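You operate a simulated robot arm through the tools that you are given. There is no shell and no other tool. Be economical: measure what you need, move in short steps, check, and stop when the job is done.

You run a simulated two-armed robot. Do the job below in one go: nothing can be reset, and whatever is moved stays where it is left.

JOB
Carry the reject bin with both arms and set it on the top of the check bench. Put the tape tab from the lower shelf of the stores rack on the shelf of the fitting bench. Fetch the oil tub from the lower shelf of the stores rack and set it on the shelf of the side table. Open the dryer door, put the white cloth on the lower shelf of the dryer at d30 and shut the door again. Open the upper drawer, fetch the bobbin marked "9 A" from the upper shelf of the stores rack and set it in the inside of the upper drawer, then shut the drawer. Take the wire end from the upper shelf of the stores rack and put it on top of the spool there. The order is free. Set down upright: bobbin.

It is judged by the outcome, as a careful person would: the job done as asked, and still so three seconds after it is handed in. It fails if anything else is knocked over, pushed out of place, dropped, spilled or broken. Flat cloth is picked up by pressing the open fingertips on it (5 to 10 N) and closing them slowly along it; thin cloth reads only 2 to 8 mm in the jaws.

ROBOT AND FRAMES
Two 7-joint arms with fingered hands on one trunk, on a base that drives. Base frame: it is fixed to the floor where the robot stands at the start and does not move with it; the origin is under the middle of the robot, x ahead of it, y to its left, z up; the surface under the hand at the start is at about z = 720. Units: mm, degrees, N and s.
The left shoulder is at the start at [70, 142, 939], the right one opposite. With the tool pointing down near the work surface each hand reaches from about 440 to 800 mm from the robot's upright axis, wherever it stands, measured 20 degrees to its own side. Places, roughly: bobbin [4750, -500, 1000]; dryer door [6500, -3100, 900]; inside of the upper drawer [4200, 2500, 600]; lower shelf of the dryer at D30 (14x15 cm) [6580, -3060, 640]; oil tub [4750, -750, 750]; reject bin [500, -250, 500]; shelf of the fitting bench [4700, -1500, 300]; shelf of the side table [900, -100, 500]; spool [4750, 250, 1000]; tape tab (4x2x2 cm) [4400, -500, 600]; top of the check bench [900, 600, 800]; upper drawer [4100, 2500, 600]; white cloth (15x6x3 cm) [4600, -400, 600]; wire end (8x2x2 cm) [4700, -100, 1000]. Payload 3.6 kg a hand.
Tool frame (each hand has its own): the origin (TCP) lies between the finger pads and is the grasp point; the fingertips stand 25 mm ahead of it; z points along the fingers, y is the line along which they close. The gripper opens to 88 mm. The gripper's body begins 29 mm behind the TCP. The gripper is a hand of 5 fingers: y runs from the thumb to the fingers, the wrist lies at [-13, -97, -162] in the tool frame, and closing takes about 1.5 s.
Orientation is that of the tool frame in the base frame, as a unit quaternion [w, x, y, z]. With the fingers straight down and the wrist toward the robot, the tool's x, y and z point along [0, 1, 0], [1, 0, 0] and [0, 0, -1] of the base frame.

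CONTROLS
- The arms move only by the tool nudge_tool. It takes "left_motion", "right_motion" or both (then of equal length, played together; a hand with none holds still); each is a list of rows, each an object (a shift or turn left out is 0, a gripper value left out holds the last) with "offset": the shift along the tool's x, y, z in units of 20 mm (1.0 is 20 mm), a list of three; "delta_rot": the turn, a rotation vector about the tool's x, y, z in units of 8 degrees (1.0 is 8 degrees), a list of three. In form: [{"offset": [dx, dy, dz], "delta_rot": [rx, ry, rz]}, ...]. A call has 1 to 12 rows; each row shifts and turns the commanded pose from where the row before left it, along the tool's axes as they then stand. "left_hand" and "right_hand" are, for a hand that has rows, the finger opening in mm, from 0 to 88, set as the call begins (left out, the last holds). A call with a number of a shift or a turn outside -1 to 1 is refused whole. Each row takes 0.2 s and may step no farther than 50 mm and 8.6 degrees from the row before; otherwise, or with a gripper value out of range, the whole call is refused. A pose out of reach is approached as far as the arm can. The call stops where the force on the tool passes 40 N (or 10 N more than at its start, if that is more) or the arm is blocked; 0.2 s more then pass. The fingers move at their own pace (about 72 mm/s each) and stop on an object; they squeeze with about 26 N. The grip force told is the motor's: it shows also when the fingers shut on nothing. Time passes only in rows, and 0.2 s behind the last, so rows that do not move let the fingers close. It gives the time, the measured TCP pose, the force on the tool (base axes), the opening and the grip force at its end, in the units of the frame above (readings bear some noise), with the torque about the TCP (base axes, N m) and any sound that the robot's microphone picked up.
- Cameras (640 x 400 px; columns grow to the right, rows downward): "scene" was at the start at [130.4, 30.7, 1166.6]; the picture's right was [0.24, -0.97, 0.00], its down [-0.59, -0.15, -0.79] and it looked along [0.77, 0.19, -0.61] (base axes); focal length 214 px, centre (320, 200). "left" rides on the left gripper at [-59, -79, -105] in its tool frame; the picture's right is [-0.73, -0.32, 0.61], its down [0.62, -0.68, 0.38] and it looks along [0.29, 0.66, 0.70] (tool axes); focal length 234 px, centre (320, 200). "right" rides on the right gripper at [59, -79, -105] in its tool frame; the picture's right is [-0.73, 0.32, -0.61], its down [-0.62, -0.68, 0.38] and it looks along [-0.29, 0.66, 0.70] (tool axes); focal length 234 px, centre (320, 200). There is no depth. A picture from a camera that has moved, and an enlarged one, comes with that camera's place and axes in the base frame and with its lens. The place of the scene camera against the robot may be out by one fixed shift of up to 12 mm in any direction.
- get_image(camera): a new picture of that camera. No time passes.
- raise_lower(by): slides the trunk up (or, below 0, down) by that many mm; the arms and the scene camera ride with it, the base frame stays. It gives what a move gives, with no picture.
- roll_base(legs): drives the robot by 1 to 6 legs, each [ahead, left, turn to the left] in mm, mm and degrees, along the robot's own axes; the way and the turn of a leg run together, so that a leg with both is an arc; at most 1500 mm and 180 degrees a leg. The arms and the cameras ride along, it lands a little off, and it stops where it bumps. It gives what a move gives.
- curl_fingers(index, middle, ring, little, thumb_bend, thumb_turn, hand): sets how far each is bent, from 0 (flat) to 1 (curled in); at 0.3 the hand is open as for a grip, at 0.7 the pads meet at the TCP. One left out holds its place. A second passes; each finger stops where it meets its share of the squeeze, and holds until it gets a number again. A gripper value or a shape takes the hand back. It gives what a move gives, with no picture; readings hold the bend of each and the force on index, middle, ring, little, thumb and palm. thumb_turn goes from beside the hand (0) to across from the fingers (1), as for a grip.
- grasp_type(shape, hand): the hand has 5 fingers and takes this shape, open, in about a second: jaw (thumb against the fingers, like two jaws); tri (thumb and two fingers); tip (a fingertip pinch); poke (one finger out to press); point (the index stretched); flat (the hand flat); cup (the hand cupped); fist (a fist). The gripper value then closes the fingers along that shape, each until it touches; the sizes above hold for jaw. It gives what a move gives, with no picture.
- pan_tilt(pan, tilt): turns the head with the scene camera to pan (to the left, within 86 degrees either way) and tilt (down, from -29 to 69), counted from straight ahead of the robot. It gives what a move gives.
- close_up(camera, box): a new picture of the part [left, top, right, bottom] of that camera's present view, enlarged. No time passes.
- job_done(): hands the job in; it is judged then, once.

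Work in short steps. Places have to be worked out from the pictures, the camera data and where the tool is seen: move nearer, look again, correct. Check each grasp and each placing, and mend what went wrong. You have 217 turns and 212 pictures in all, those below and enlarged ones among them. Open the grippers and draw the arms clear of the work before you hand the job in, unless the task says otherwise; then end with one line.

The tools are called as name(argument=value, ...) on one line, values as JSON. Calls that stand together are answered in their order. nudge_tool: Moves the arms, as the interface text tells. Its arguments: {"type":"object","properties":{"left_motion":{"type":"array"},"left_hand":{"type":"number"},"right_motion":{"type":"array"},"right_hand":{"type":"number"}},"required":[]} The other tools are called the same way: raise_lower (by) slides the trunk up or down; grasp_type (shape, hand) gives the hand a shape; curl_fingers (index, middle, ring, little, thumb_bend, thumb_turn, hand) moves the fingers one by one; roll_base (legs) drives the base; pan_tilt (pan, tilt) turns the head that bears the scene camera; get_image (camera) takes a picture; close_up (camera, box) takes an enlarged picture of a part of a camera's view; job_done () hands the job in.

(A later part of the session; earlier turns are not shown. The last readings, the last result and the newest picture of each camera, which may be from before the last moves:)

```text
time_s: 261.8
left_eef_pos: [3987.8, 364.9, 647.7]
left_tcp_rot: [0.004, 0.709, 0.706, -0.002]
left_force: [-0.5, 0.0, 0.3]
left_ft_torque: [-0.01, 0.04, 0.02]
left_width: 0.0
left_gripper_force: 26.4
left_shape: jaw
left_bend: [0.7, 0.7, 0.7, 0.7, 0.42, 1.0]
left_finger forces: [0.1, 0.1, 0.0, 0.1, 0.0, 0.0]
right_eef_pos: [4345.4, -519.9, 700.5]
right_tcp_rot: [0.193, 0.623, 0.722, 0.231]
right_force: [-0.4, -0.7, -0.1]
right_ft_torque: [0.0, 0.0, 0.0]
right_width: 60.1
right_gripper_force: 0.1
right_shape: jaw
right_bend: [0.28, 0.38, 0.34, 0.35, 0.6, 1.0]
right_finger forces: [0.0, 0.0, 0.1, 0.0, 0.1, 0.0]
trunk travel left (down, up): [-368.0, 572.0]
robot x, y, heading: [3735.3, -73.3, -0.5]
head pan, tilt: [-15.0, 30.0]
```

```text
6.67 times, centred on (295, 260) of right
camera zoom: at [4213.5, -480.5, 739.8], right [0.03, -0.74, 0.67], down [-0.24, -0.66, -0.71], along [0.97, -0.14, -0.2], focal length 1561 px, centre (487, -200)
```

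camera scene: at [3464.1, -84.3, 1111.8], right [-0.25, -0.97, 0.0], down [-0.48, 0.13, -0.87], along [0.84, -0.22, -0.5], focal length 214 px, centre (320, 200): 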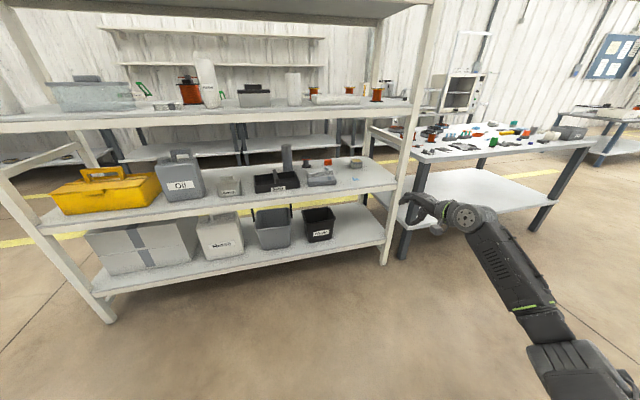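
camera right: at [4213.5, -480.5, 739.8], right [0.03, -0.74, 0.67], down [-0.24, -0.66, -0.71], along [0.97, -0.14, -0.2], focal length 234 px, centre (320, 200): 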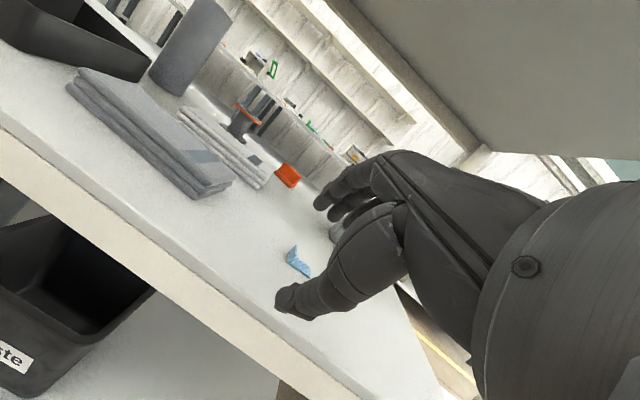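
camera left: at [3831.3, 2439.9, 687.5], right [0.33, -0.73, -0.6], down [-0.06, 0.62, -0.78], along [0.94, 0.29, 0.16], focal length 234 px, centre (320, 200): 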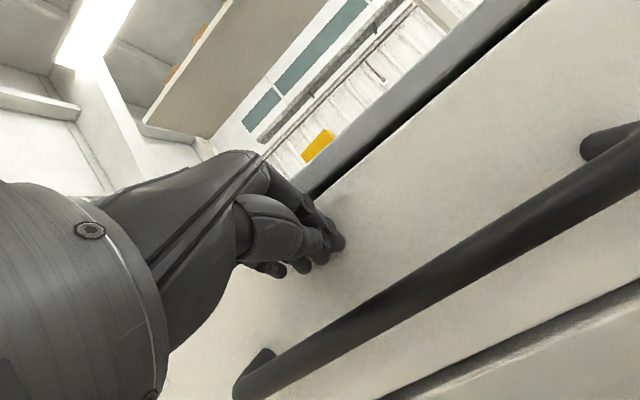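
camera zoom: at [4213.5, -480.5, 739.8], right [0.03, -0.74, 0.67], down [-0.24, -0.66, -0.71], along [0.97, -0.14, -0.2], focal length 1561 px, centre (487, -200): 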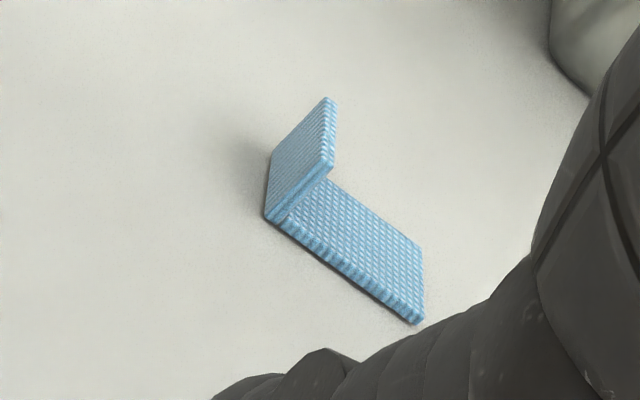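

It is an L-shaped tab, ~25 mm wide in x, with a 20 mm upright part at y≈−548. I'll pinch the upright part across x. I move over it, untilt the hand and lower partway.

roll_base(legs=[[155, -32, 0.5]])

nudge_tool(right_motion=[{"delta_rot": [0.9, 0, 0]}, {"delta_rot": [0.9, 0, 0]}, {"delta_rot": [0.9, 0, 0]}, {}], right_hand=52)

raise_lower(by=-50)

get_image(camera="right")

```text
time_s: 263.2
left_eef_pos: [4137.9, 337.2, 647.8]
left_tcp_rot: [0.005, 0.706, 0.708, -0.001]
left_force: [0.3, 0.0, 0.8]
left_ft_torque: [0.01, 0.0, 0.0]
left_width: 0.0
left_gripper_force: 26.7
left_shape: jaw
left_bend: [0.7, 0.7, 0.7, 0.7, 0.42, 1.0]
left_finger forces: [0.0, 0.0, 0.0, 0.0, 0.0, 0.1]
right_eef_pos: [4504.6, -545.6, 699.0]
right_tcp_rot: [0.191, 0.619, 0.725, 0.232]
right_force: [0.8, -1.3, -0.4]
right_ft_torque: [0.01, -0.03, 0.01]
right_width: 59.8
right_gripper_force: 0.0
right_shape: jaw
right_bend: [0.28, 0.38, 0.34, 0.35, 0.6, 1.0]
right_finger forces: [0.1, 0.0, 0.1, 0.0, 0.1, 0.0]
trunk travel left (down, up): [-368.0, 572.0]
robot x, y, heading: [3887.8, -102.7, 0.5]
head pan, tilt: [-15.0, 30.0]
```

```text
time_s: 264.2
left_eef_pos: [4137.6, 335.1, 647.4]
left_tcp_rot: [0.004, 0.705, 0.71, -0.002]
left_force: [0.4, 0.0, 0.1]
left_ft_torque: [0.01, -0.01, 0.02]
left_width: 0.3
left_gripper_force: 26.5
left_shape: jaw
left_bend: [0.7, 0.7, 0.7, 0.7, 0.42, 1.0]
left_finger forces: [0.1, 0.0, 0.0, 0.0, 0.0, 0.0]
right_eef_pos: [4503.5, -544.8, 700.2]
right_tcp_rot: [0.072, 0.644, 0.756, 0.092]
right_force: [1.0, 0.2, 0.6]
right_ft_torque: [-0.03, 0.05, 0.01]
right_width: 52.5
right_gripper_force: 0.0
right_shape: jaw
right_bend: [0.29, 0.41, 0.37, 0.45, 0.65, 1.0]
right_finger forces: [0.1, 0.0, 0.1, 0.0, 0.1, 0.1]
trunk travel left (down, up): [-368.0, 572.0]
robot x, y, heading: [3888.2, -104.1, 0.0]
head pan, tilt: [-15.0, 30.0]
```

```text
time_s: 265.1
left_eef_pos: [4136.1, 337.2, 599.3]
left_tcp_rot: [0.005, 0.706, 0.708, 0.0]
left_force: [0.4, -0.4, 0.1]
left_ft_torque: [-0.02, -0.01, -0.02]
left_width: 0.2
left_gripper_force: 26.1
left_shape: jaw
left_bend: [0.7, 0.7, 0.7, 0.7, 0.42, 1.0]
left_finger forces: [0.1, 0.1, 0.0, 0.0, 0.0, 0.0]
right_eef_pos: [4502.3, -544.9, 652.5]
right_tcp_rot: [0.074, 0.644, 0.756, 0.093]
right_force: [-1.1, 0.1, 13.8]
right_ft_torque: [-0.05, 0.47, -0.01]
right_width: 50.8
right_gripper_force: 0.1
right_shape: jaw
right_bend: [0.29, 0.41, 0.37, 0.45, 0.67, 1.0]
right_finger forces: [0.0, 0.0, 0.0, 0.0, 13.9, 0.1]
trunk travel left (down, up): [-318.0, 622.0]
robot x, y, heading: [3889.5, -100.0, 0.3]
head pan, tilt: [-15.0, 30.0]
```

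```text
82 pictures are left
camera right: at [4393.2, -503.2, 735.6], right [0.28, -0.69, 0.66], down [-0.46, -0.7, -0.54], along [0.84, -0.15, -0.52], focal length 234 px, centre (320, 200)
```

right: 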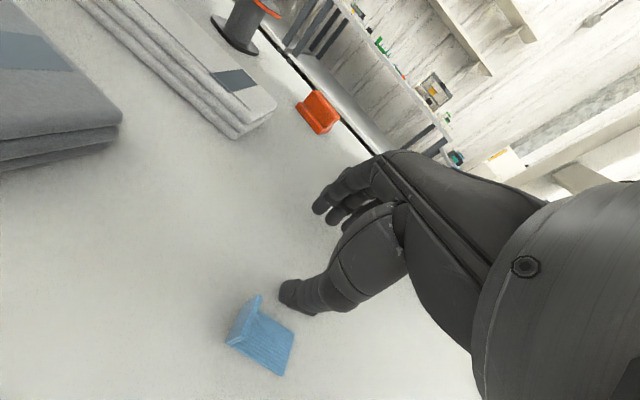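

The thumb already touches: the shelf is at z≈619, so the tab is really at about (4450,−546), upright part at (4448,−531). I raise 25, move back 55 mm and 14 mm left.

raise_lower(by=30)

roll_base(legs=[[-55, 12, 0]])

nudge_tool(right_motion=[{}, {}])

get_image(camera="right")

```text
time_s: 265.8
left_eef_pos: [4136.7, 335.0, 628.1]
left_tcp_rot: [0.004, 0.705, 0.709, -0.002]
left_force: [-0.7, 0.1, -0.4]
left_ft_torque: [-0.02, 0.0, 0.01]
left_width: 0.0
left_gripper_force: 26.2
left_shape: jaw
left_bend: [0.7, 0.7, 0.7, 0.7, 0.42, 1.0]
left_finger forces: [0.0, 0.0, 0.0, 0.0, 0.0, 0.0]
right_eef_pos: [4503.4, -545.1, 679.7]
right_tcp_rot: [0.071, 0.644, 0.756, 0.092]
right_force: [0.1, 0.1, 0.2]
right_ft_torque: [-0.02, 0.04, 0.0]
right_width: 51.9
right_gripper_force: 0.1
right_shape: jaw
right_bend: [0.29, 0.41, 0.37, 0.45, 0.65, 1.0]
right_finger forces: [0.1, 0.0, 0.0, 0.0, 0.0, 0.0]
trunk travel left (down, up): [-348.0, 592.0]
robot x, y, heading: [3889.1, -103.0, 0.1]
head pan, tilt: [-15.0, 30.0]
```

```text
time_s: 266.8
left_eef_pos: [4081.4, 347.8, 628.2]
left_tcp_rot: [0.004, 0.706, 0.708, 0.0]
left_force: [-0.9, 0.5, 0.2]
left_ft_torque: [-0.01, 0.0, -0.01]
left_width: 0.0
left_gripper_force: 26.0
left_shape: jaw
left_bend: [0.7, 0.7, 0.7, 0.7, 0.42, 1.0]
left_finger forces: [0.0, 0.1, 0.0, 0.1, 0.0, 0.0]
right_eef_pos: [4447.8, -533.3, 680.4]
right_tcp_rot: [0.073, 0.644, 0.756, 0.092]
right_force: [0.0, 0.0, 0.4]
right_ft_torque: [0.0, 0.04, -0.02]
right_width: 52.0
right_gripper_force: 0.1
right_shape: jaw
right_bend: [0.29, 0.41, 0.37, 0.45, 0.65, 1.0]
right_finger forces: [0.0, 0.0, 0.0, 0.0, 0.0, 0.0]
trunk travel left (down, up): [-348.0, 592.0]
robot x, y, heading: [3833.0, -87.8, 0.1]
head pan, tilt: [-15.0, 30.0]
```

```text
time_s: 267.4
left_eef_pos: [4083.1, 348.1, 627.2]
left_tcp_rot: [0.004, 0.707, 0.708, -0.002]
left_force: [-0.3, 0.4, 0.3]
left_ft_torque: [0.0, -0.02, 0.04]
left_width: 0.0
left_gripper_force: 25.7
left_shape: jaw
left_bend: [0.7, 0.7, 0.7, 0.7, 0.42, 1.0]
left_finger forces: [0.0, 0.0, 0.0, 0.0, 0.0, 0.0]
right_eef_pos: [4448.1, -533.0, 681.1]
right_tcp_rot: [0.072, 0.644, 0.756, 0.093]
right_force: [0.4, 0.3, -0.4]
right_ft_torque: [0.0, -0.02, 0.02]
right_width: 52.1
right_gripper_force: 0.1
right_shape: jaw
right_bend: [0.29, 0.41, 0.37, 0.45, 0.65, 1.0]
right_finger forces: [0.1, 0.0, 0.0, 0.0, 0.0, 0.0]
trunk travel left (down, up): [-348.0, 592.0]
robot x, y, heading: [3835.8, -90.3, 0.3]
head pan, tilt: [-15.0, 30.0]
```

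```text
81 pictures are left
camera right: at [4339.8, -492.2, 762.9], right [0.29, -0.7, 0.66], down [-0.47, -0.7, -0.54], along [0.84, -0.15, -0.53], focal length 234 px, centre (320, 200)
```

right: 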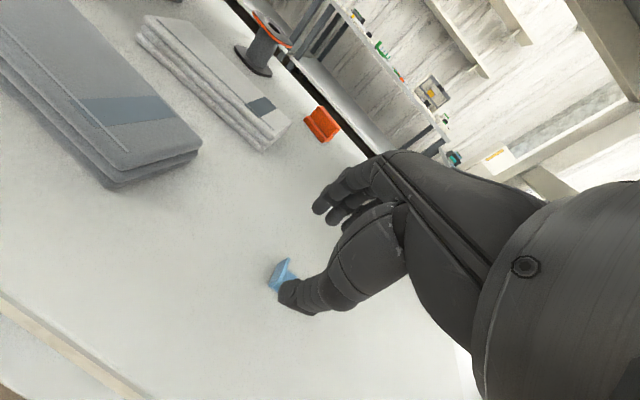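

Well aligned. I lower to light thumb contact and close.

raise_lower(by=-29)

nudge_tool(right_motion=[{}, {}, {}, {}, {}, {}, {}, {}], right_hand=0)

get_image(camera="right")

```text
time_s: 268.1
left_eef_pos: [4082.2, 346.5, 598.8]
left_tcp_rot: [0.005, 0.706, 0.709, -0.001]
left_force: [1.2, 0.0, 0.2]
left_ft_torque: [-0.01, 0.01, 0.0]
left_width: 0.1
left_gripper_force: 25.9
left_shape: jaw
left_bend: [0.7, 0.7, 0.7, 0.7, 0.42, 1.0]
left_finger forces: [0.0, 0.1, 0.1, 0.1, 0.1, 0.1]
right_eef_pos: [4447.2, -533.4, 653.2]
right_tcp_rot: [0.074, 0.644, 0.756, 0.093]
right_force: [-0.7, -0.3, 10.1]
right_ft_torque: [-0.02, 0.32, -0.02]
right_width: 51.1
right_gripper_force: 0.1
right_shape: jaw
right_bend: [0.29, 0.41, 0.37, 0.45, 0.67, 1.0]
right_finger forces: [0.0, 0.1, 0.0, 0.0, 9.8, 0.0]
trunk travel left (down, up): [-319.0, 621.0]
robot x, y, heading: [3830.7, -90.3, 0.1]
head pan, tilt: [-15.0, 30.0]
```

```text
time_s: 269.9
left_eef_pos: [4083.4, 349.1, 598.7]
left_tcp_rot: [0.004, 0.706, 0.708, -0.001]
left_force: [-0.3, 0.7, -0.6]
left_ft_torque: [0.01, -0.01, -0.03]
left_width: 0.0
left_gripper_force: 26.1
left_shape: jaw
left_bend: [0.7, 0.7, 0.7, 0.7, 0.42, 1.0]
left_finger forces: [0.0, 0.0, 0.0, 0.1, 0.0, 0.0]
right_eef_pos: [4448.4, -533.9, 650.8]
right_tcp_rot: [0.072, 0.644, 0.756, 0.093]
right_force: [0.0, 0.3, -0.5]
right_ft_torque: [0.01, 0.01, -0.02]
right_width: 5.9
right_gripper_force: 25.8
right_shape: jaw
right_bend: [0.7, 0.7, 0.7, 0.7, 0.78, 1.0]
right_finger forces: [0.0, 5.8, 0.0, 0.0, 0.0, 0.1]
trunk travel left (down, up): [-319.0, 621.0]
robot x, y, heading: [3831.7, -92.8, 0.1]
head pan, tilt: [-15.0, 30.0]
```

```text
80 pictures are left
camera right: at [4339.7, -492.2, 733.9], right [0.29, -0.7, 0.66], down [-0.47, -0.7, -0.54], along [0.84, -0.15, -0.53], focal length 234 px, centre (320, 200)
```

right: 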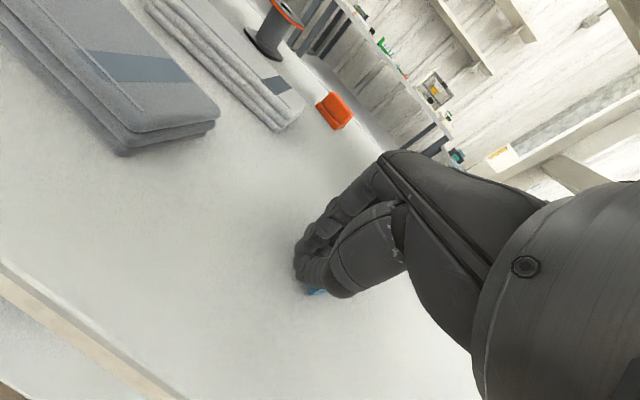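

The grip reading is odd (5.9 mm). I lift 40 mm and check.

raise_lower(by=40)

close_up(camera="right", box=[240, 210, 400, 350])

```text
time_s: 270.8
left_eef_pos: [4084.2, 348.0, 638.7]
left_tcp_rot: [0.003, 0.706, 0.708, -0.002]
left_force: [-0.9, -0.1, 0.1]
left_ft_torque: [-0.02, -0.02, -0.01]
left_width: 0.1
left_gripper_force: 25.9
left_shape: jaw
left_bend: [0.7, 0.7, 0.7, 0.7, 0.42, 1.0]
left_finger forces: [0.1, 0.1, 0.1, 0.0, 0.1, 0.0]
right_eef_pos: [4448.7, -533.4, 691.3]
right_tcp_rot: [0.073, 0.645, 0.756, 0.092]
right_force: [0.6, -0.8, -0.6]
right_ft_torque: [0.0, 0.03, 0.01]
right_width: 6.3
right_gripper_force: 26.2
right_shape: jaw
right_bend: [0.7, 0.7, 0.7, 0.7, 0.78, 1.0]
right_finger forces: [0.1, 5.8, 0.0, 0.0, 0.0, 0.0]
trunk travel left (down, up): [-359.0, 581.0]
robot x, y, heading: [3831.7, -91.8, 0.2]
head pan, tilt: [-15.0, 30.0]
```

```text
2.86 times, centred on (320, 280) of right
camera zoom: at [4339.9, -492.2, 773.8], right [0.29, -0.7, 0.66], down [-0.47, -0.7, -0.54], along [0.84, -0.15, -0.53], focal length 669 px, centre (320, -29)
```

zoom: 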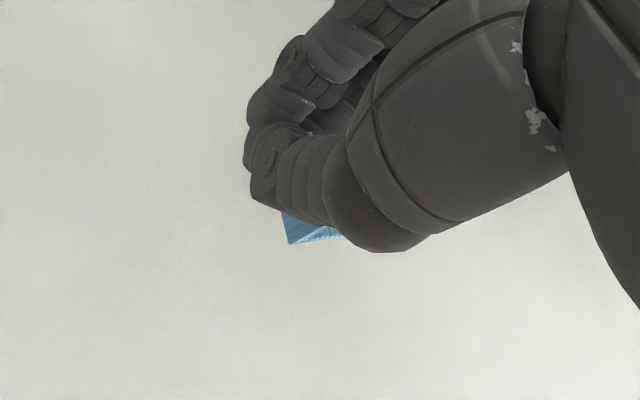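

The tab rises with the hand, so it is held. I back out, go over to the fitting bench and lower toward its shelf height.

roll_base(legs=[[-400, 0, 0], [0, -1020, 0]])

raise_lower(by=-310)

pan_tilt(pan=-20, tilt=25)

get_image(camera="scene")

get_image(camera="right")

```text
time_s: 278.1
left_eef_pos: [3691.5, -661.5, 639.3]
left_tcp_rot: [0.004, 0.702, 0.712, -0.001]
left_force: [0.2, 0.2, -0.6]
left_ft_torque: [-0.02, 0.01, -0.02]
left_width: 0.0
left_gripper_force: 26.0
left_shape: jaw
left_bend: [0.7, 0.7, 0.7, 0.7, 0.42, 1.0]
left_finger forces: [0.0, 0.1, 0.1, 0.0, 0.1, 0.1]
right_eef_pos: [4067.5, -1538.6, 690.7]
right_tcp_rot: [0.071, 0.639, 0.76, 0.093]
right_force: [0.1, 0.3, -1.0]
right_ft_torque: [-0.01, -0.02, 0.01]
right_width: 5.9
right_gripper_force: 25.8
right_shape: jaw
right_bend: [0.7, 0.7, 0.7, 0.7, 0.78, 1.0]
right_finger forces: [0.1, 5.9, 0.0, 0.1, 0.0, 0.0]
trunk travel left (down, up): [-359.0, 581.0]
robot x, y, heading: [3446.6, -1102.2, 0.8]
head pan, tilt: [-15.0, 30.0]
```

```text
time_s: 281.2
left_eef_pos: [3692.6, -662.4, 329.4]
left_tcp_rot: [0.003, 0.701, 0.713, -0.002]
left_force: [0.5, -0.3, -0.4]
left_ft_torque: [0.03, -0.01, 0.01]
left_width: 0.0
left_gripper_force: 26.0
left_shape: jaw
left_bend: [0.7, 0.7, 0.7, 0.7, 0.42, 1.0]
left_finger forces: [0.0, 0.0, 0.0, 0.0, 0.0, 0.0]
right_eef_pos: [4068.8, -1538.3, 380.3]
right_tcp_rot: [0.072, 0.639, 0.76, 0.092]
right_force: [0.8, 0.0, 0.2]
right_ft_torque: [-0.01, 0.0, 0.02]
right_width: 6.1
right_gripper_force: 25.5
right_shape: jaw
right_bend: [0.7, 0.7, 0.7, 0.7, 0.78, 1.0]
right_finger forces: [0.0, 5.9, 0.1, 0.0, 0.0, 0.0]
trunk travel left (down, up): [-49.0, 891.0]
robot x, y, heading: [3446.7, -1099.2, 0.9]
head pan, tilt: [-15.0, 30.0]
```

```text
time_s: 281.8
left_eef_pos: [3691.2, -661.6, 329.0]
left_tcp_rot: [0.003, 0.701, 0.713, -0.001]
left_force: [-0.5, 0.3, -0.2]
left_ft_torque: [-0.02, 0.0, -0.01]
left_width: 0.1
left_gripper_force: 26.2
left_shape: jaw
left_bend: [0.7, 0.7, 0.7, 0.7, 0.42, 1.0]
left_finger forces: [0.0, 0.0, 0.0, 0.0, 0.0, 0.1]
right_eef_pos: [4069.9, -1539.3, 380.6]
right_tcp_rot: [0.072, 0.639, 0.76, 0.093]
right_force: [-0.4, 0.3, 0.8]
right_ft_torque: [0.0, -0.01, 0.04]
right_width: 6.3
right_gripper_force: 25.9
right_shape: jaw
right_bend: [0.7, 0.7, 0.7, 0.7, 0.78, 1.0]
right_finger forces: [0.1, 5.9, 0.0, 0.0, 0.0, 0.1]
trunk travel left (down, up): [-49.0, 891.0]
robot x, y, heading: [3446.3, -1105.7, 0.8]
head pan, tilt: [-20.0, 25.0]
```

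```text
78 pictures are left
camera scene: at [3580.8, -1123.3, 760.8], right [-0.33, -0.95, 0.0], down [-0.4, 0.14, -0.91], along [0.86, -0.3, -0.42], focal length 214 px, centre (320, 200)
```

scene: 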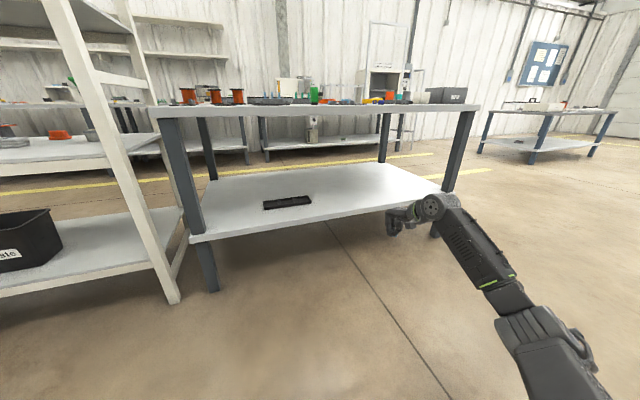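

```text
77 pictures are left
camera right: at [3958.9, -1498.8, 463.9], right [0.3, -0.69, 0.66], down [-0.46, -0.71, -0.54], along [0.84, -0.14, -0.53], focal length 234 px, centre (320, 200)
```

right: 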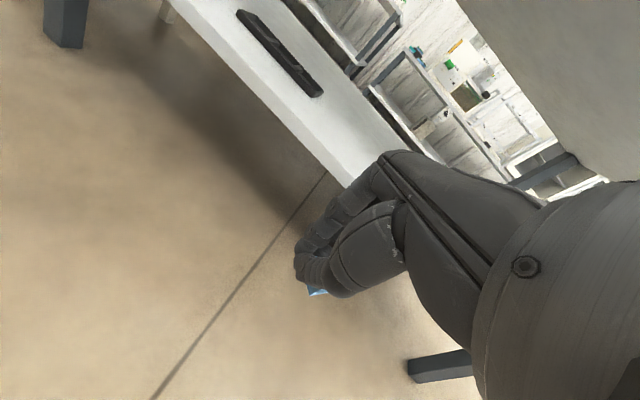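

The shelf (z≈265–290, front x≈4395) is free at y≈−1540. I drive in 430 mm and lower.

roll_base(legs=[[430, 0, -0.8]])

raise_lower(by=-40)

get_image(camera="right")

```text
time_s: 284.4
left_eef_pos: [4118.0, -663.7, 328.8]
left_tcp_rot: [0.004, 0.707, 0.707, -0.001]
left_force: [-0.2, -0.6, -0.1]
left_ft_torque: [0.01, -0.01, -0.02]
left_width: 0.0
left_gripper_force: 26.0
left_shape: jaw
left_bend: [0.7, 0.7, 0.7, 0.7, 0.42, 1.0]
left_finger forces: [0.0, 0.0, 0.0, 0.0, 0.0, 0.0]
right_eef_pos: [4479.7, -1548.0, 380.9]
right_tcp_rot: [0.073, 0.646, 0.754, 0.092]
right_force: [0.3, 0.1, -0.7]
right_ft_torque: [0.0, 0.04, 0.03]
right_width: 6.0
right_gripper_force: 25.7
right_shape: jaw
right_bend: [0.7, 0.7, 0.7, 0.7, 0.78, 1.0]
right_finger forces: [0.0, 5.8, 0.1, 0.1, 0.0, 0.1]
trunk travel left (down, up): [-49.0, 891.0]
robot x, y, heading: [3868.2, -1103.9, -0.3]
head pan, tilt: [-20.0, 25.0]
```

```text
time_s: 285.2
left_eef_pos: [4118.1, -664.1, 288.4]
left_tcp_rot: [0.004, 0.708, 0.706, -0.001]
left_force: [-0.4, -0.8, 0.7]
left_ft_torque: [0.01, -0.02, -0.03]
left_width: 0.0
left_gripper_force: 26.3
left_shape: jaw
left_bend: [0.7, 0.7, 0.7, 0.7, 0.42, 1.0]
left_finger forces: [0.0, 0.1, 0.0, 0.0, 0.0, 0.0]
right_eef_pos: [4478.8, -1546.5, 340.8]
right_tcp_rot: [0.071, 0.645, 0.755, 0.093]
right_force: [-1.2, -0.1, -0.4]
right_ft_torque: [0.01, 0.0, 0.0]
right_width: 6.1
right_gripper_force: 26.0
right_shape: jaw
right_bend: [0.7, 0.7, 0.7, 0.7, 0.78, 1.0]
right_finger forces: [0.0, 5.9, 0.0, 0.0, 0.0, 0.1]
trunk travel left (down, up): [-9.0, 931.0]
robot x, y, heading: [3866.3, -1101.1, 0.1]
head pan, tilt: [-20.0, 25.0]
```

```text
76 pictures are left
camera right: at [4370.6, -1505.1, 424.0], right [0.28, -0.7, 0.66], down [-0.47, -0.7, -0.54], along [0.84, -0.16, -0.53], focal length 234 px, centre (320, 200)
```

right: 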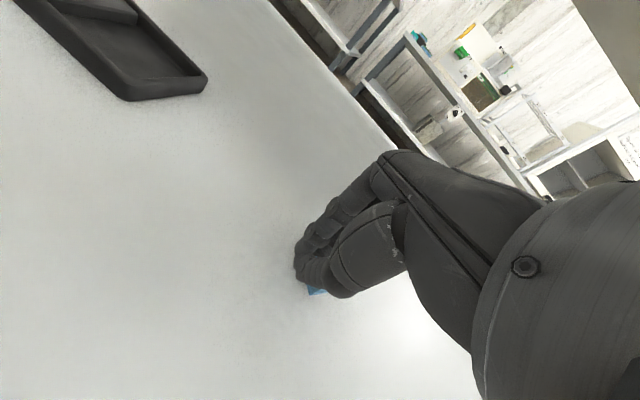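

The hand is over the shelf. I lower the arm in 8 mm steps until contact.

nudge_tool(right_motion=[{"offset": [0, -0.12, 0.4]}, {"offset": [0, -0.12, 0.4]}, {"offset": [0, -0.12, 0.4]}, {"offset": [0, -0.12, 0.4]}])

close_up(camera="right", box=[240, 210, 400, 350])

```text
time_s: 286.1
left_eef_pos: [4118.0, -663.5, 288.9]
left_tcp_rot: [0.006, 0.708, 0.707, 0.0]
left_force: [0.3, 0.6, 0.5]
left_ft_torque: [0.01, 0.0, -0.01]
left_width: 0.1
left_gripper_force: 25.6
left_shape: jaw
left_bend: [0.7, 0.7, 0.7, 0.7, 0.42, 1.0]
left_finger forces: [0.0, 0.1, 0.0, 0.0, 0.0, 0.1]
right_eef_pos: [4478.8, -1548.0, 326.1]
right_tcp_rot: [0.083, 0.645, 0.753, 0.101]
right_force: [-0.4, 2.1, 25.1]
right_ft_torque: [-0.01, 0.08, 0.04]
right_width: 6.9
right_gripper_force: 26.4
right_shape: jaw
right_bend: [0.7, 0.7, 0.7, 0.7, 0.8, 1.0]
right_finger forces: [0.1, 23.9, 0.0, 0.1, 0.0, 0.0]
trunk travel left (down, up): [-9.0, 931.0]
robot x, y, heading: [3866.8, -1102.7, 0.0]
head pan, tilt: [-20.0, 25.0]
stopped in row 4 (right hand): the force on the tool passed its limit at 46 N (the readings are from after the stop); the commanded pose is now the measured one
```

```text
2.86 times, centred on (320, 280) of right
camera zoom: at [4367.3, -1505.0, 406.6], right [0.26, -0.7, 0.67], down [-0.46, -0.7, -0.55], along [0.85, -0.16, -0.5], focal length 669 px, centre (320, -29)
```

zoom: 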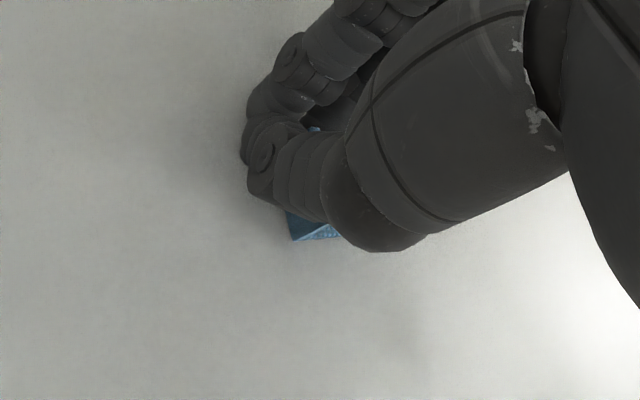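

Firm contact with the shelf. I open the hand, then rise and look.

nudge_tool(right_motion=[{}, {}, {}, {}, {}, {"offset": [0, 0, -0.5]}, {"offset": [0, 0, -0.8]}, {"offset": [0, 0, -0.8]}, {"offset": [0, 0, -0.8]}], right_hand=70)

get_image(camera="right")

```text
time_s: 288.1
left_eef_pos: [4118.1, -663.9, 288.6]
left_tcp_rot: [0.004, 0.708, 0.706, -0.001]
left_force: [0.5, 0.4, -0.8]
left_ft_torque: [-0.01, -0.01, -0.03]
left_width: 0.1
left_gripper_force: 25.8
left_shape: jaw
left_bend: [0.7, 0.7, 0.7, 0.7, 0.42, 1.0]
left_finger forces: [0.1, 0.0, 0.0, 0.0, 0.1, 0.0]
right_eef_pos: [4464.2, -1551.2, 375.0]
right_tcp_rot: [0.077, 0.646, 0.753, 0.097]
right_force: [-0.1, -0.2, -0.3]
right_ft_torque: [-0.01, -0.01, -0.03]
right_width: 70.1
right_gripper_force: 0.1
right_shape: jaw
right_bend: [0.27, 0.34, 0.32, 0.33, 0.5, 0.99]
right_finger forces: [0.0, 0.0, 0.1, 0.0, 0.0, 0.0]
trunk travel left (down, up): [-9.0, 931.0]
robot x, y, heading: [3865.6, -1099.0, -0.2]
head pan, tilt: [-20.0, 25.0]
```

```text
74 pictures are left
camera right: at [4355.0, -1508.3, 456.3], right [0.27, -0.7, 0.66], down [-0.46, -0.7, -0.54], along [0.84, -0.16, -0.52], focal length 234 px, centre (320, 200)
```

right: 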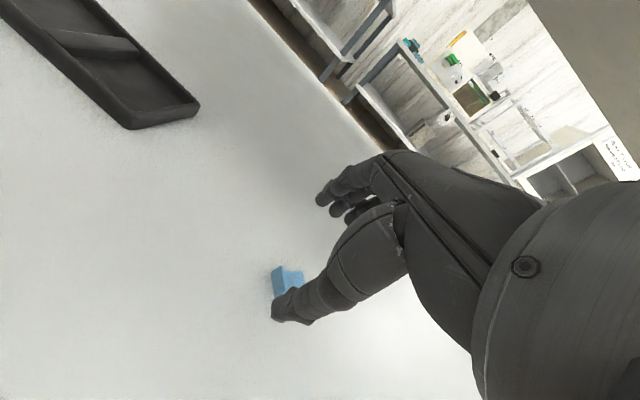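

The tape tab lies on the fitting bench shelf. I back out, raise the trunk, and look at the dryer from here to decide which hand should carry the cloth.

roll_base(legs=[[-430, 0, 0]])

raise_lower(by=365)

pan_tilt(pan=-30, tilt=15)

get_image(camera="scene")

```text
time_s: 290.8
left_eef_pos: [3682.9, -663.1, 289.4]
left_tcp_rot: [0.004, 0.711, 0.704, -0.001]
left_force: [-0.8, 0.0, -0.3]
left_ft_torque: [0.01, 0.0, 0.02]
left_width: 0.1
left_gripper_force: 26.1
left_shape: jaw
left_bend: [0.7, 0.7, 0.7, 0.7, 0.42, 1.0]
left_finger forces: [0.0, 0.0, 0.0, 0.1, 0.1, 0.0]
right_eef_pos: [4021.7, -1552.3, 375.7]
right_tcp_rot: [0.079, 0.65, 0.749, 0.096]
right_force: [-0.6, 0.3, -1.5]
right_ft_torque: [0.0, 0.0, -0.02]
right_width: 70.0
right_gripper_force: 0.0
right_shape: jaw
right_bend: [0.27, 0.34, 0.32, 0.33, 0.5, 0.99]
right_finger forces: [0.1, 0.0, 0.0, 0.0, 0.0, 0.0]
trunk travel left (down, up): [-9.0, 931.0]
robot x, y, heading: [3424.8, -1098.3, -0.6]
head pan, tilt: [-20.0, 25.0]
```

```text
time_s: 294.4
left_eef_pos: [3682.5, -662.7, 653.8]
left_tcp_rot: [0.002, 0.711, 0.704, 0.0]
left_force: [0.0, -0.4, 0.1]
left_ft_torque: [-0.02, 0.03, 0.01]
left_width: 0.3
left_gripper_force: 26.4
left_shape: jaw
left_bend: [0.7, 0.7, 0.7, 0.7, 0.42, 1.0]
left_finger forces: [0.0, 0.0, 0.0, 0.1, 0.0, 0.0]
right_eef_pos: [4023.5, -1552.9, 740.2]
right_tcp_rot: [0.079, 0.65, 0.75, 0.098]
right_force: [-0.4, -0.8, -1.1]
right_ft_torque: [0.02, -0.03, -0.02]
right_width: 69.9
right_gripper_force: 0.2
right_shape: jaw
right_bend: [0.27, 0.34, 0.32, 0.33, 0.5, 0.99]
right_finger forces: [0.1, 0.0, 0.0, 0.1, 0.0, 0.0]
trunk travel left (down, up): [-374.0, 566.0]
robot x, y, heading: [3428.6, -1097.8, -0.4]
head pan, tilt: [-20.0, 25.0]
```

```text
time_s: 295.1
left_eef_pos: [3683.2, -663.4, 654.3]
left_tcp_rot: [0.003, 0.711, 0.704, -0.001]
left_force: [-0.9, 0.4, -1.4]
left_ft_torque: [0.0, 0.02, 0.03]
left_width: 0.1
left_gripper_force: 25.9
left_shape: jaw
left_bend: [0.7, 0.7, 0.7, 0.7, 0.42, 1.0]
left_finger forces: [0.1, 0.1, 0.0, 0.1, 0.0, 0.0]
right_eef_pos: [4021.4, -1552.7, 740.7]
right_tcp_rot: [0.079, 0.649, 0.75, 0.097]
right_force: [0.1, -0.6, 0.3]
right_ft_torque: [-0.02, 0.0, 0.01]
right_width: 69.9
right_gripper_force: 0.2
right_shape: jaw
right_bend: [0.27, 0.34, 0.32, 0.33, 0.5, 0.99]
right_finger forces: [0.0, 0.1, 0.1, 0.0, 0.0, 0.1]
trunk travel left (down, up): [-374.0, 566.0]
robot x, y, heading: [3427.8, -1096.3, -0.6]
head pan, tilt: [-30.0, 15.0]
```

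```text
73 pictures are left
camera scene: at [3554.3, -1136.4, 1102.0], right [-0.51, -0.86, 0.0], down [-0.22, 0.13, -0.97], along [0.83, -0.49, -0.26], focal length 214 px, centre (320, 200)
```

scene: 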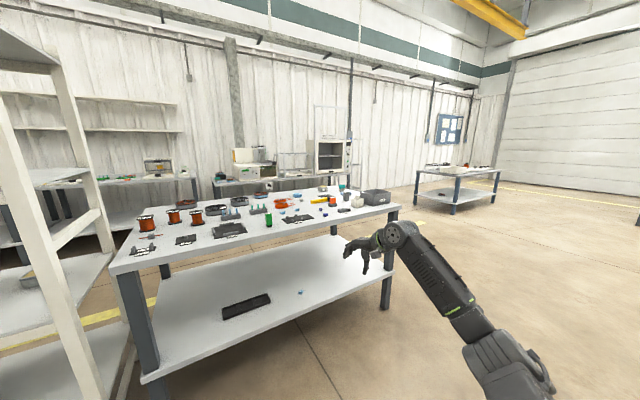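

The tab is seen on the bench shelf. I zoom in on the dryer.

close_up(camera="scene", box=[300, 125, 370, 195])

```text
5.71 times, centred on (335, 160) of scene
camera zoom: at [3554.3, -1136.4, 1102.0], right [-0.51, -0.86, 0.0], down [-0.22, 0.13, -0.97], along [0.83, -0.49, -0.26], focal length 1226 px, centre (234, 429)
```

zoom: 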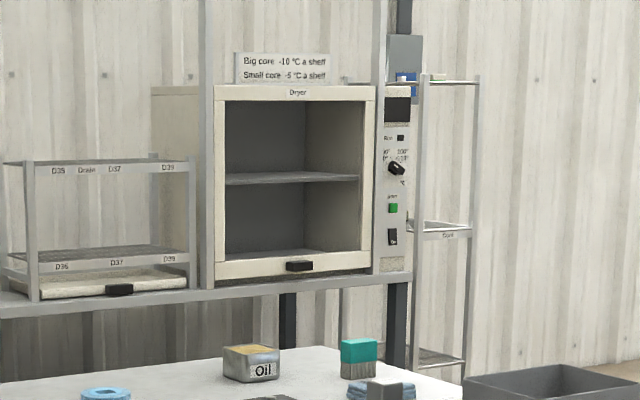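

The dryer's door is a white frame with a handle at its bottom edge. I'll carry the cloth in the right hand and open with the left. I re-tilt the right hand, remove its yaw, open it fully and go to the white cloth (≈(4571,−380)).

nudge_tool(right_motion=[{"delta_rot": [0, -0.21, 0.72]}, {"delta_rot": [0, -0.21, 0.72]}, {"delta_rot": [-0.9, 0, 0]}, {"delta_rot": [-0.9, 0, 0]}, {"delta_rot": [-0.9, 0, 0]}], right_hand=88)

roll_base(legs=[[0, 1160, 0.6], [400, 0, 0]])

get_image(camera="right")

```text
time_s: 296.3
left_eef_pos: [3683.7, -663.3, 655.8]
left_tcp_rot: [0.003, 0.71, 0.704, -0.002]
left_force: [0.8, 0.8, -0.1]
left_ft_torque: [0.02, -0.01, -0.01]
left_width: 0.0
left_gripper_force: 26.0
left_shape: jaw
left_bend: [0.7, 0.7, 0.7, 0.7, 0.42, 1.0]
left_finger forces: [0.0, 0.0, 0.1, 0.0, 0.1, 0.0]
right_eef_pos: [4021.4, -1552.4, 740.4]
right_tcp_rot: [0.225, 0.694, 0.65, 0.212]
right_force: [0.7, -0.2, -0.7]
right_ft_torque: [0.0, 0.01, 0.01]
right_width: 87.9
right_gripper_force: 0.1
right_shape: jaw
right_bend: [0.3, 0.3, 0.3, 0.3, 0.3, 0.98]
right_finger forces: [0.0, 0.0, 0.0, 0.1, 0.0, 0.0]
trunk travel left (down, up): [-374.0, 566.0]
robot x, y, heading: [3425.1, -1097.6, -0.5]
head pan, tilt: [-30.0, 15.0]
```

```text
time_s: 304.2
left_eef_pos: [4113.1, 466.7, 653.8]
left_tcp_rot: [0.003, 0.713, 0.701, 0.0]
left_force: [0.2, -0.3, -0.1]
left_ft_torque: [0.03, 0.01, -0.03]
left_width: 0.0
left_gripper_force: 26.3
left_shape: jaw
left_bend: [0.7, 0.7, 0.7, 0.7, 0.42, 1.0]
left_finger forces: [0.1, 0.0, 0.1, 0.0, 0.0, 0.1]
right_eef_pos: [4447.2, -425.8, 738.6]
right_tcp_rot: [0.224, 0.697, 0.648, 0.209]
right_force: [-0.7, 1.2, -0.3]
right_ft_torque: [-0.02, -0.03, 0.0]
right_width: 87.8
right_gripper_force: 0.0
right_shape: jaw
right_bend: [0.3, 0.3, 0.3, 0.3, 0.3, 0.98]
right_finger forces: [0.0, 0.0, 0.0, 0.0, 0.0, 0.0]
trunk travel left (down, up): [-374.0, 566.0]
robot x, y, heading: [3853.1, 36.1, -0.9]
head pan, tilt: [-30.0, 15.0]
```

```text
71 pictures are left
camera right: at [4325.3, -357.3, 777.3], right [-0.15, -0.72, 0.68], down [-0.37, -0.6, -0.71], along [0.92, -0.36, -0.18], focal length 234 px, centre (320, 200)
```

right: 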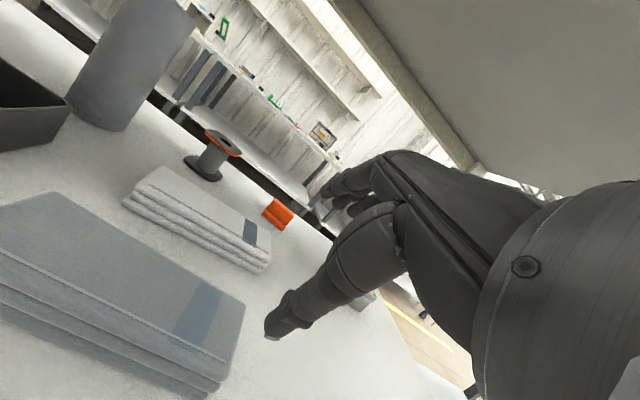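

The cloth's centre is at about (4549,−375), its long axis rotated ~8°. I yaw the hand 12° to match and move over it.

nudge_tool(right_motion=[{"delta_rot": [0, 0.47, -0.59]}, {"delta_rot": [0, 0.47, -0.59]}, {}])

roll_base(legs=[[0, 0, 0.9], [100, 42, 0]])

raise_lower(by=-20)

nudge_tool(right_motion=[{"delta_rot": [0.9, 0, 0]}, {"delta_rot": [0.9, 0, 0]}, {}])

get_image(camera="right")

```text
time_s: 305.0
left_eef_pos: [4112.4, 467.3, 653.2]
left_tcp_rot: [0.003, 0.713, 0.701, -0.002]
left_force: [0.1, -0.4, -0.2]
left_ft_torque: [0.01, 0.01, -0.01]
left_width: 0.1
left_gripper_force: 26.7
left_shape: jaw
left_bend: [0.7, 0.7, 0.7, 0.7, 0.42, 1.0]
left_finger forces: [0.0, 0.0, 0.0, 0.0, 0.0, 0.0]
right_eef_pos: [4446.2, -425.8, 739.5]
right_tcp_rot: [0.198, 0.626, 0.716, 0.236]
right_force: [0.4, 0.5, 0.0]
right_ft_torque: [0.0, 0.02, 0.01]
right_width: 87.8
right_gripper_force: 0.0
right_shape: jaw
right_bend: [0.3, 0.3, 0.3, 0.3, 0.3, 0.98]
right_finger forces: [0.0, 0.0, 0.1, 0.0, 0.0, 0.1]
trunk travel left (down, up): [-374.0, 566.0]
robot x, y, heading: [3855.9, 33.8, -1.1]
head pan, tilt: [-30.0, 15.0]
```

```text
time_s: 306.5
left_eef_pos: [4206.7, 512.3, 653.8]
left_tcp_rot: [0.003, 0.708, 0.706, -0.002]
left_force: [-0.4, 0.2, 1.2]
left_ft_torque: [-0.02, -0.02, 0.02]
left_width: 0.2
left_gripper_force: 25.6
left_shape: jaw
left_bend: [0.7, 0.7, 0.7, 0.7, 0.42, 1.0]
left_finger forces: [0.1, 0.1, 0.0, 0.0, 0.1, 0.0]
right_eef_pos: [4551.4, -375.6, 739.8]
right_tcp_rot: [0.197, 0.621, 0.721, 0.237]
right_force: [-0.2, 0.6, -0.1]
right_ft_torque: [0.0, 0.01, 0.02]
right_width: 87.7
right_gripper_force: 0.0
right_shape: jaw
right_bend: [0.3, 0.3, 0.3, 0.3, 0.3, 0.98]
right_finger forces: [0.1, 0.1, 0.1, 0.0, 0.0, 0.0]
trunk travel left (down, up): [-374.0, 566.0]
robot x, y, heading: [3953.8, 77.7, -0.1]
head pan, tilt: [-30.0, 15.0]
```

```text
time_s: 307.2
left_eef_pos: [4205.9, 512.1, 633.7]
left_tcp_rot: [0.004, 0.708, 0.706, -0.001]
left_force: [0.5, -0.6, 0.1]
left_ft_torque: [0.03, -0.01, 0.01]
left_width: 0.1
left_gripper_force: 26.0
left_shape: jaw
left_bend: [0.7, 0.7, 0.7, 0.7, 0.42, 1.0]
left_finger forces: [0.1, 0.0, 0.1, 0.1, 0.0, 0.0]
right_eef_pos: [4550.4, -376.4, 720.1]
right_tcp_rot: [0.197, 0.622, 0.72, 0.237]
right_force: [-0.1, 0.0, 0.1]
right_ft_torque: [0.01, -0.01, -0.01]
right_width: 87.6
right_gripper_force: 0.1
right_shape: jaw
right_bend: [0.3, 0.3, 0.3, 0.3, 0.3, 0.98]
right_finger forces: [0.2, 0.1, 0.0, 0.1, 0.0, 0.1]
trunk travel left (down, up): [-354.0, 586.0]
robot x, y, heading: [3956.0, 71.9, -0.5]
head pan, tilt: [-30.0, 15.0]
```

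```text
time_s: 308.0
left_eef_pos: [4206.2, 512.3, 634.7]
left_tcp_rot: [0.004, 0.709, 0.706, -0.002]
left_force: [0.5, -0.2, -0.7]
left_ft_torque: [0.03, -0.01, -0.02]
left_width: 0.0
left_gripper_force: 26.0
left_shape: jaw
left_bend: [0.7, 0.7, 0.7, 0.7, 0.42, 1.0]
left_finger forces: [0.0, 0.1, 0.0, 0.0, 0.0, 0.0]
right_eef_pos: [4550.9, -375.9, 719.3]
right_tcp_rot: [0.116, 0.64, 0.745, 0.145]
right_force: [0.0, -1.1, 0.5]
right_ft_torque: [-0.01, 0.0, -0.02]
right_width: 87.5
right_gripper_force: 0.0
right_shape: jaw
right_bend: [0.3, 0.3, 0.3, 0.3, 0.3, 0.98]
right_finger forces: [0.0, 0.0, 0.1, 0.1, 0.1, 0.0]
trunk travel left (down, up): [-354.0, 586.0]
robot x, y, heading: [3956.2, 74.4, -0.5]
head pan, tilt: [-30.0, 15.0]
```

```text
70 pictures are left
camera right: at [4431.7, -335.6, 788.0], right [0.19, -0.71, 0.68], down [-0.4, -0.68, -0.61], along [0.9, -0.15, -0.41], focal length 234 px, centre (320, 200)
```

right: 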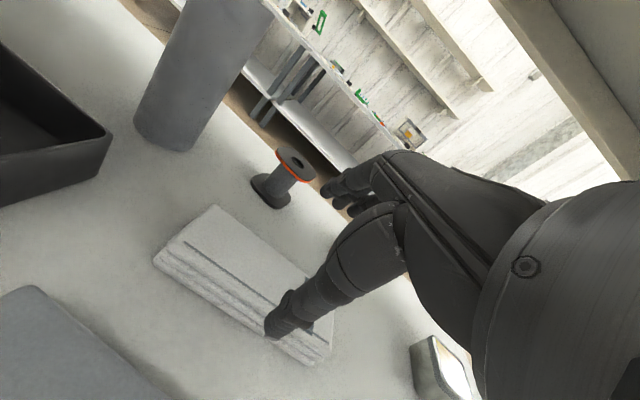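

Cloth spans x≈4526–4587; the open jaws at TCP x 4551 straddle it. I untilt a bit more and lower in steps.

nudge_tool(right_motion=[{"delta_rot": [0.8, 0, 0]}, {}])

raise_lower(by=-45)

raise_lower(by=-14)

get_image(camera="right")

```text
time_s: 308.6
left_eef_pos: [4205.9, 511.7, 633.7]
left_tcp_rot: [0.003, 0.709, 0.705, -0.001]
left_force: [0.0, -0.1, -0.1]
left_ft_torque: [-0.01, 0.0, 0.03]
left_width: 0.0
left_gripper_force: 25.6
left_shape: jaw
left_bend: [0.7, 0.7, 0.7, 0.7, 0.42, 1.0]
left_finger forces: [0.0, 0.0, 0.0, 0.0, 0.0, 0.0]
right_eef_pos: [4550.7, -376.1, 719.7]
right_tcp_rot: [0.081, 0.647, 0.751, 0.104]
right_force: [-0.9, -0.4, -0.6]
right_ft_torque: [0.0, 0.01, 0.0]
right_width: 87.7
right_gripper_force: 0.2
right_shape: jaw
right_bend: [0.3, 0.3, 0.3, 0.3, 0.3, 0.98]
right_finger forces: [0.0, 0.1, 0.0, 0.0, 0.1, 0.0]
trunk travel left (down, up): [-354.0, 586.0]
robot x, y, heading: [3948.2, 76.0, -0.4]
head pan, tilt: [-30.0, 15.0]
```

```text
time_s: 309.5
left_eef_pos: [4206.8, 513.2, 588.7]
left_tcp_rot: [0.004, 0.709, 0.705, -0.001]
left_force: [0.3, -0.4, 0.5]
left_ft_torque: [0.0, 0.04, 0.0]
left_width: 0.1
left_gripper_force: 26.7
left_shape: jaw
left_bend: [0.7, 0.7, 0.7, 0.7, 0.42, 1.0]
left_finger forces: [0.1, 0.0, 0.1, 0.1, 0.1, 0.1]
right_eef_pos: [4551.0, -376.9, 674.5]
right_tcp_rot: [0.082, 0.646, 0.751, 0.104]
right_force: [0.7, 0.0, -0.2]
right_ft_torque: [-0.01, 0.0, 0.01]
right_width: 87.7
right_gripper_force: 0.0
right_shape: jaw
right_bend: [0.3, 0.3, 0.3, 0.3, 0.3, 0.98]
right_finger forces: [0.0, 0.0, 0.1, 0.1, 0.0, 0.1]
trunk travel left (down, up): [-309.0, 631.0]
robot x, y, heading: [3956.9, 75.3, -0.2]
head pan, tilt: [-30.0, 15.0]
```

```text
time_s: 310.1
left_eef_pos: [4205.9, 511.2, 574.6]
left_tcp_rot: [0.003, 0.708, 0.706, -0.002]
left_force: [0.8, -1.3, 0.1]
left_ft_torque: [-0.04, 0.0, 0.0]
left_width: 0.0
left_gripper_force: 25.8
left_shape: jaw
left_bend: [0.7, 0.7, 0.7, 0.7, 0.42, 1.0]
left_finger forces: [0.1, 0.0, 0.0, 0.0, 0.1, 0.0]
right_eef_pos: [4551.5, -377.0, 661.8]
right_tcp_rot: [0.081, 0.647, 0.751, 0.103]
right_force: [-0.4, 0.3, -0.2]
right_ft_torque: [0.03, -0.02, -0.02]
right_width: 87.9
right_gripper_force: 0.0
right_shape: jaw
right_bend: [0.3, 0.3, 0.3, 0.3, 0.3, 0.98]
right_finger forces: [0.0, 0.1, 0.0, 0.0, 0.0, 0.1]
trunk travel left (down, up): [-295.0, 645.0]
robot x, y, heading: [3954.5, 76.6, -0.1]
head pan, tilt: [-30.0, 15.0]
```

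```text
69 pictures are left
camera right: at [4439.9, -334.4, 740.8], right [0.26, -0.7, 0.66], down [-0.46, -0.69, -0.55], along [0.85, -0.16, -0.5], focal length 234 px, centre (320, 200)
```

right: 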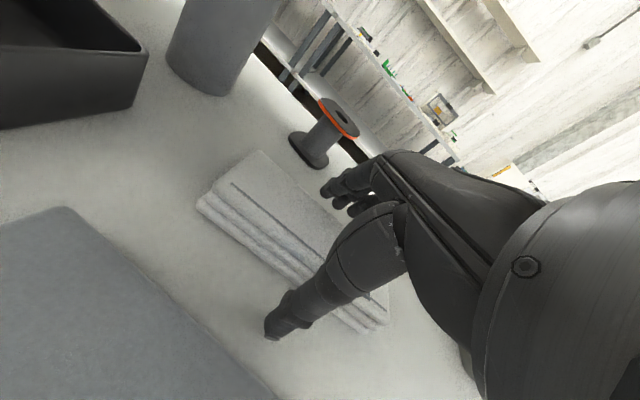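

Thumb in front, fingers behind the cloth. I lower 6 mm more and close.

raise_lower(by=-6)

nudge_tool(right_motion=[{}, {}, {}, {}, {}, {}, {}, {}, {}], right_hand=0)

raise_lower(by=25)

get_image(camera="right")

```text
time_s: 310.6
left_eef_pos: [4207.2, 512.0, 570.1]
left_tcp_rot: [0.004, 0.708, 0.706, -0.001]
left_force: [-0.2, 0.1, 1.1]
left_ft_torque: [-0.02, 0.01, -0.03]
left_width: 0.0
left_gripper_force: 26.0
left_shape: jaw
left_bend: [0.7, 0.7, 0.7, 0.7, 0.42, 1.0]
left_finger forces: [0.0, 0.0, 0.0, 0.0, 0.1, 0.1]
right_eef_pos: [4550.4, -376.7, 656.5]
right_tcp_rot: [0.082, 0.646, 0.751, 0.104]
right_force: [1.2, -0.6, 4.9]
right_ft_torque: [0.01, 0.18, -0.01]
right_width: 87.8
right_gripper_force: 0.1
right_shape: jaw
right_bend: [0.3, 0.3, 0.3, 0.3, 0.3, 0.98]
right_finger forces: [0.3, 0.0, 0.0, 0.0, 4.5, 0.1]
trunk travel left (down, up): [-289.0, 651.0]
robot x, y, heading: [3959.1, 79.1, -0.5]
head pan, tilt: [-30.0, 15.0]
```

```text
time_s: 312.6
left_eef_pos: [4205.4, 513.1, 568.4]
left_tcp_rot: [0.004, 0.708, 0.706, -0.001]
left_force: [0.2, 0.3, 0.6]
left_ft_torque: [0.0, 0.01, 0.0]
left_width: 0.0
left_gripper_force: 26.4
left_shape: jaw
left_bend: [0.7, 0.7, 0.7, 0.7, 0.42, 1.0]
left_finger forces: [0.0, 0.1, 0.1, 0.1, 0.0, 0.0]
right_eef_pos: [4550.8, -375.4, 655.9]
right_tcp_rot: [0.082, 0.646, 0.752, 0.103]
right_force: [-2.9, -2.2, 10.8]
right_ft_torque: [-0.09, 0.6, 0.02]
right_width: 55.0
right_gripper_force: 26.3
right_shape: jaw
right_bend: [0.74, 0.51, 0.47, 0.53, 0.32, 0.98]
right_finger forces: [13.2, 7.8, 3.4, 0.0, 35.0, 0.0]
trunk travel left (down, up): [-289.0, 651.0]
robot x, y, heading: [3953.6, 74.8, -0.6]
head pan, tilt: [-30.0, 15.0]
```

```text
time_s: 313.3
left_eef_pos: [4206.3, 512.1, 595.0]
left_tcp_rot: [0.004, 0.708, 0.706, -0.002]
left_force: [-0.1, 0.1, -0.6]
left_ft_torque: [-0.01, 0.0, 0.0]
left_width: 0.1
left_gripper_force: 26.5
left_shape: jaw
left_bend: [0.7, 0.7, 0.7, 0.7, 0.42, 1.0]
left_finger forces: [0.1, 0.0, 0.0, 0.0, 0.1, 0.1]
right_eef_pos: [4550.9, -376.3, 678.5]
right_tcp_rot: [0.081, 0.645, 0.752, 0.104]
right_force: [-0.4, -0.2, -0.3]
right_ft_torque: [-0.03, 0.02, -0.03]
right_width: 54.8
right_gripper_force: 26.1
right_shape: jaw
right_bend: [0.74, 0.51, 0.47, 0.53, 0.32, 0.97]
right_finger forces: [15.0, 8.7, 3.6, 0.0, 27.5, 0.1]
trunk travel left (down, up): [-314.0, 626.0]
robot x, y, heading: [3953.1, 75.6, -0.6]
head pan, tilt: [-30.0, 15.0]
```

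```text
68 pictures are left
camera right: at [4440.4, -334.3, 759.3], right [0.26, -0.7, 0.66], down [-0.46, -0.69, -0.55], along [0.85, -0.16, -0.5], focal length 234 px, centre (320, 200)
```

right: 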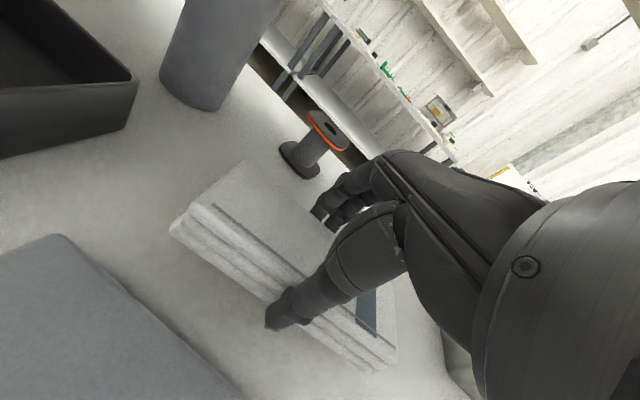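

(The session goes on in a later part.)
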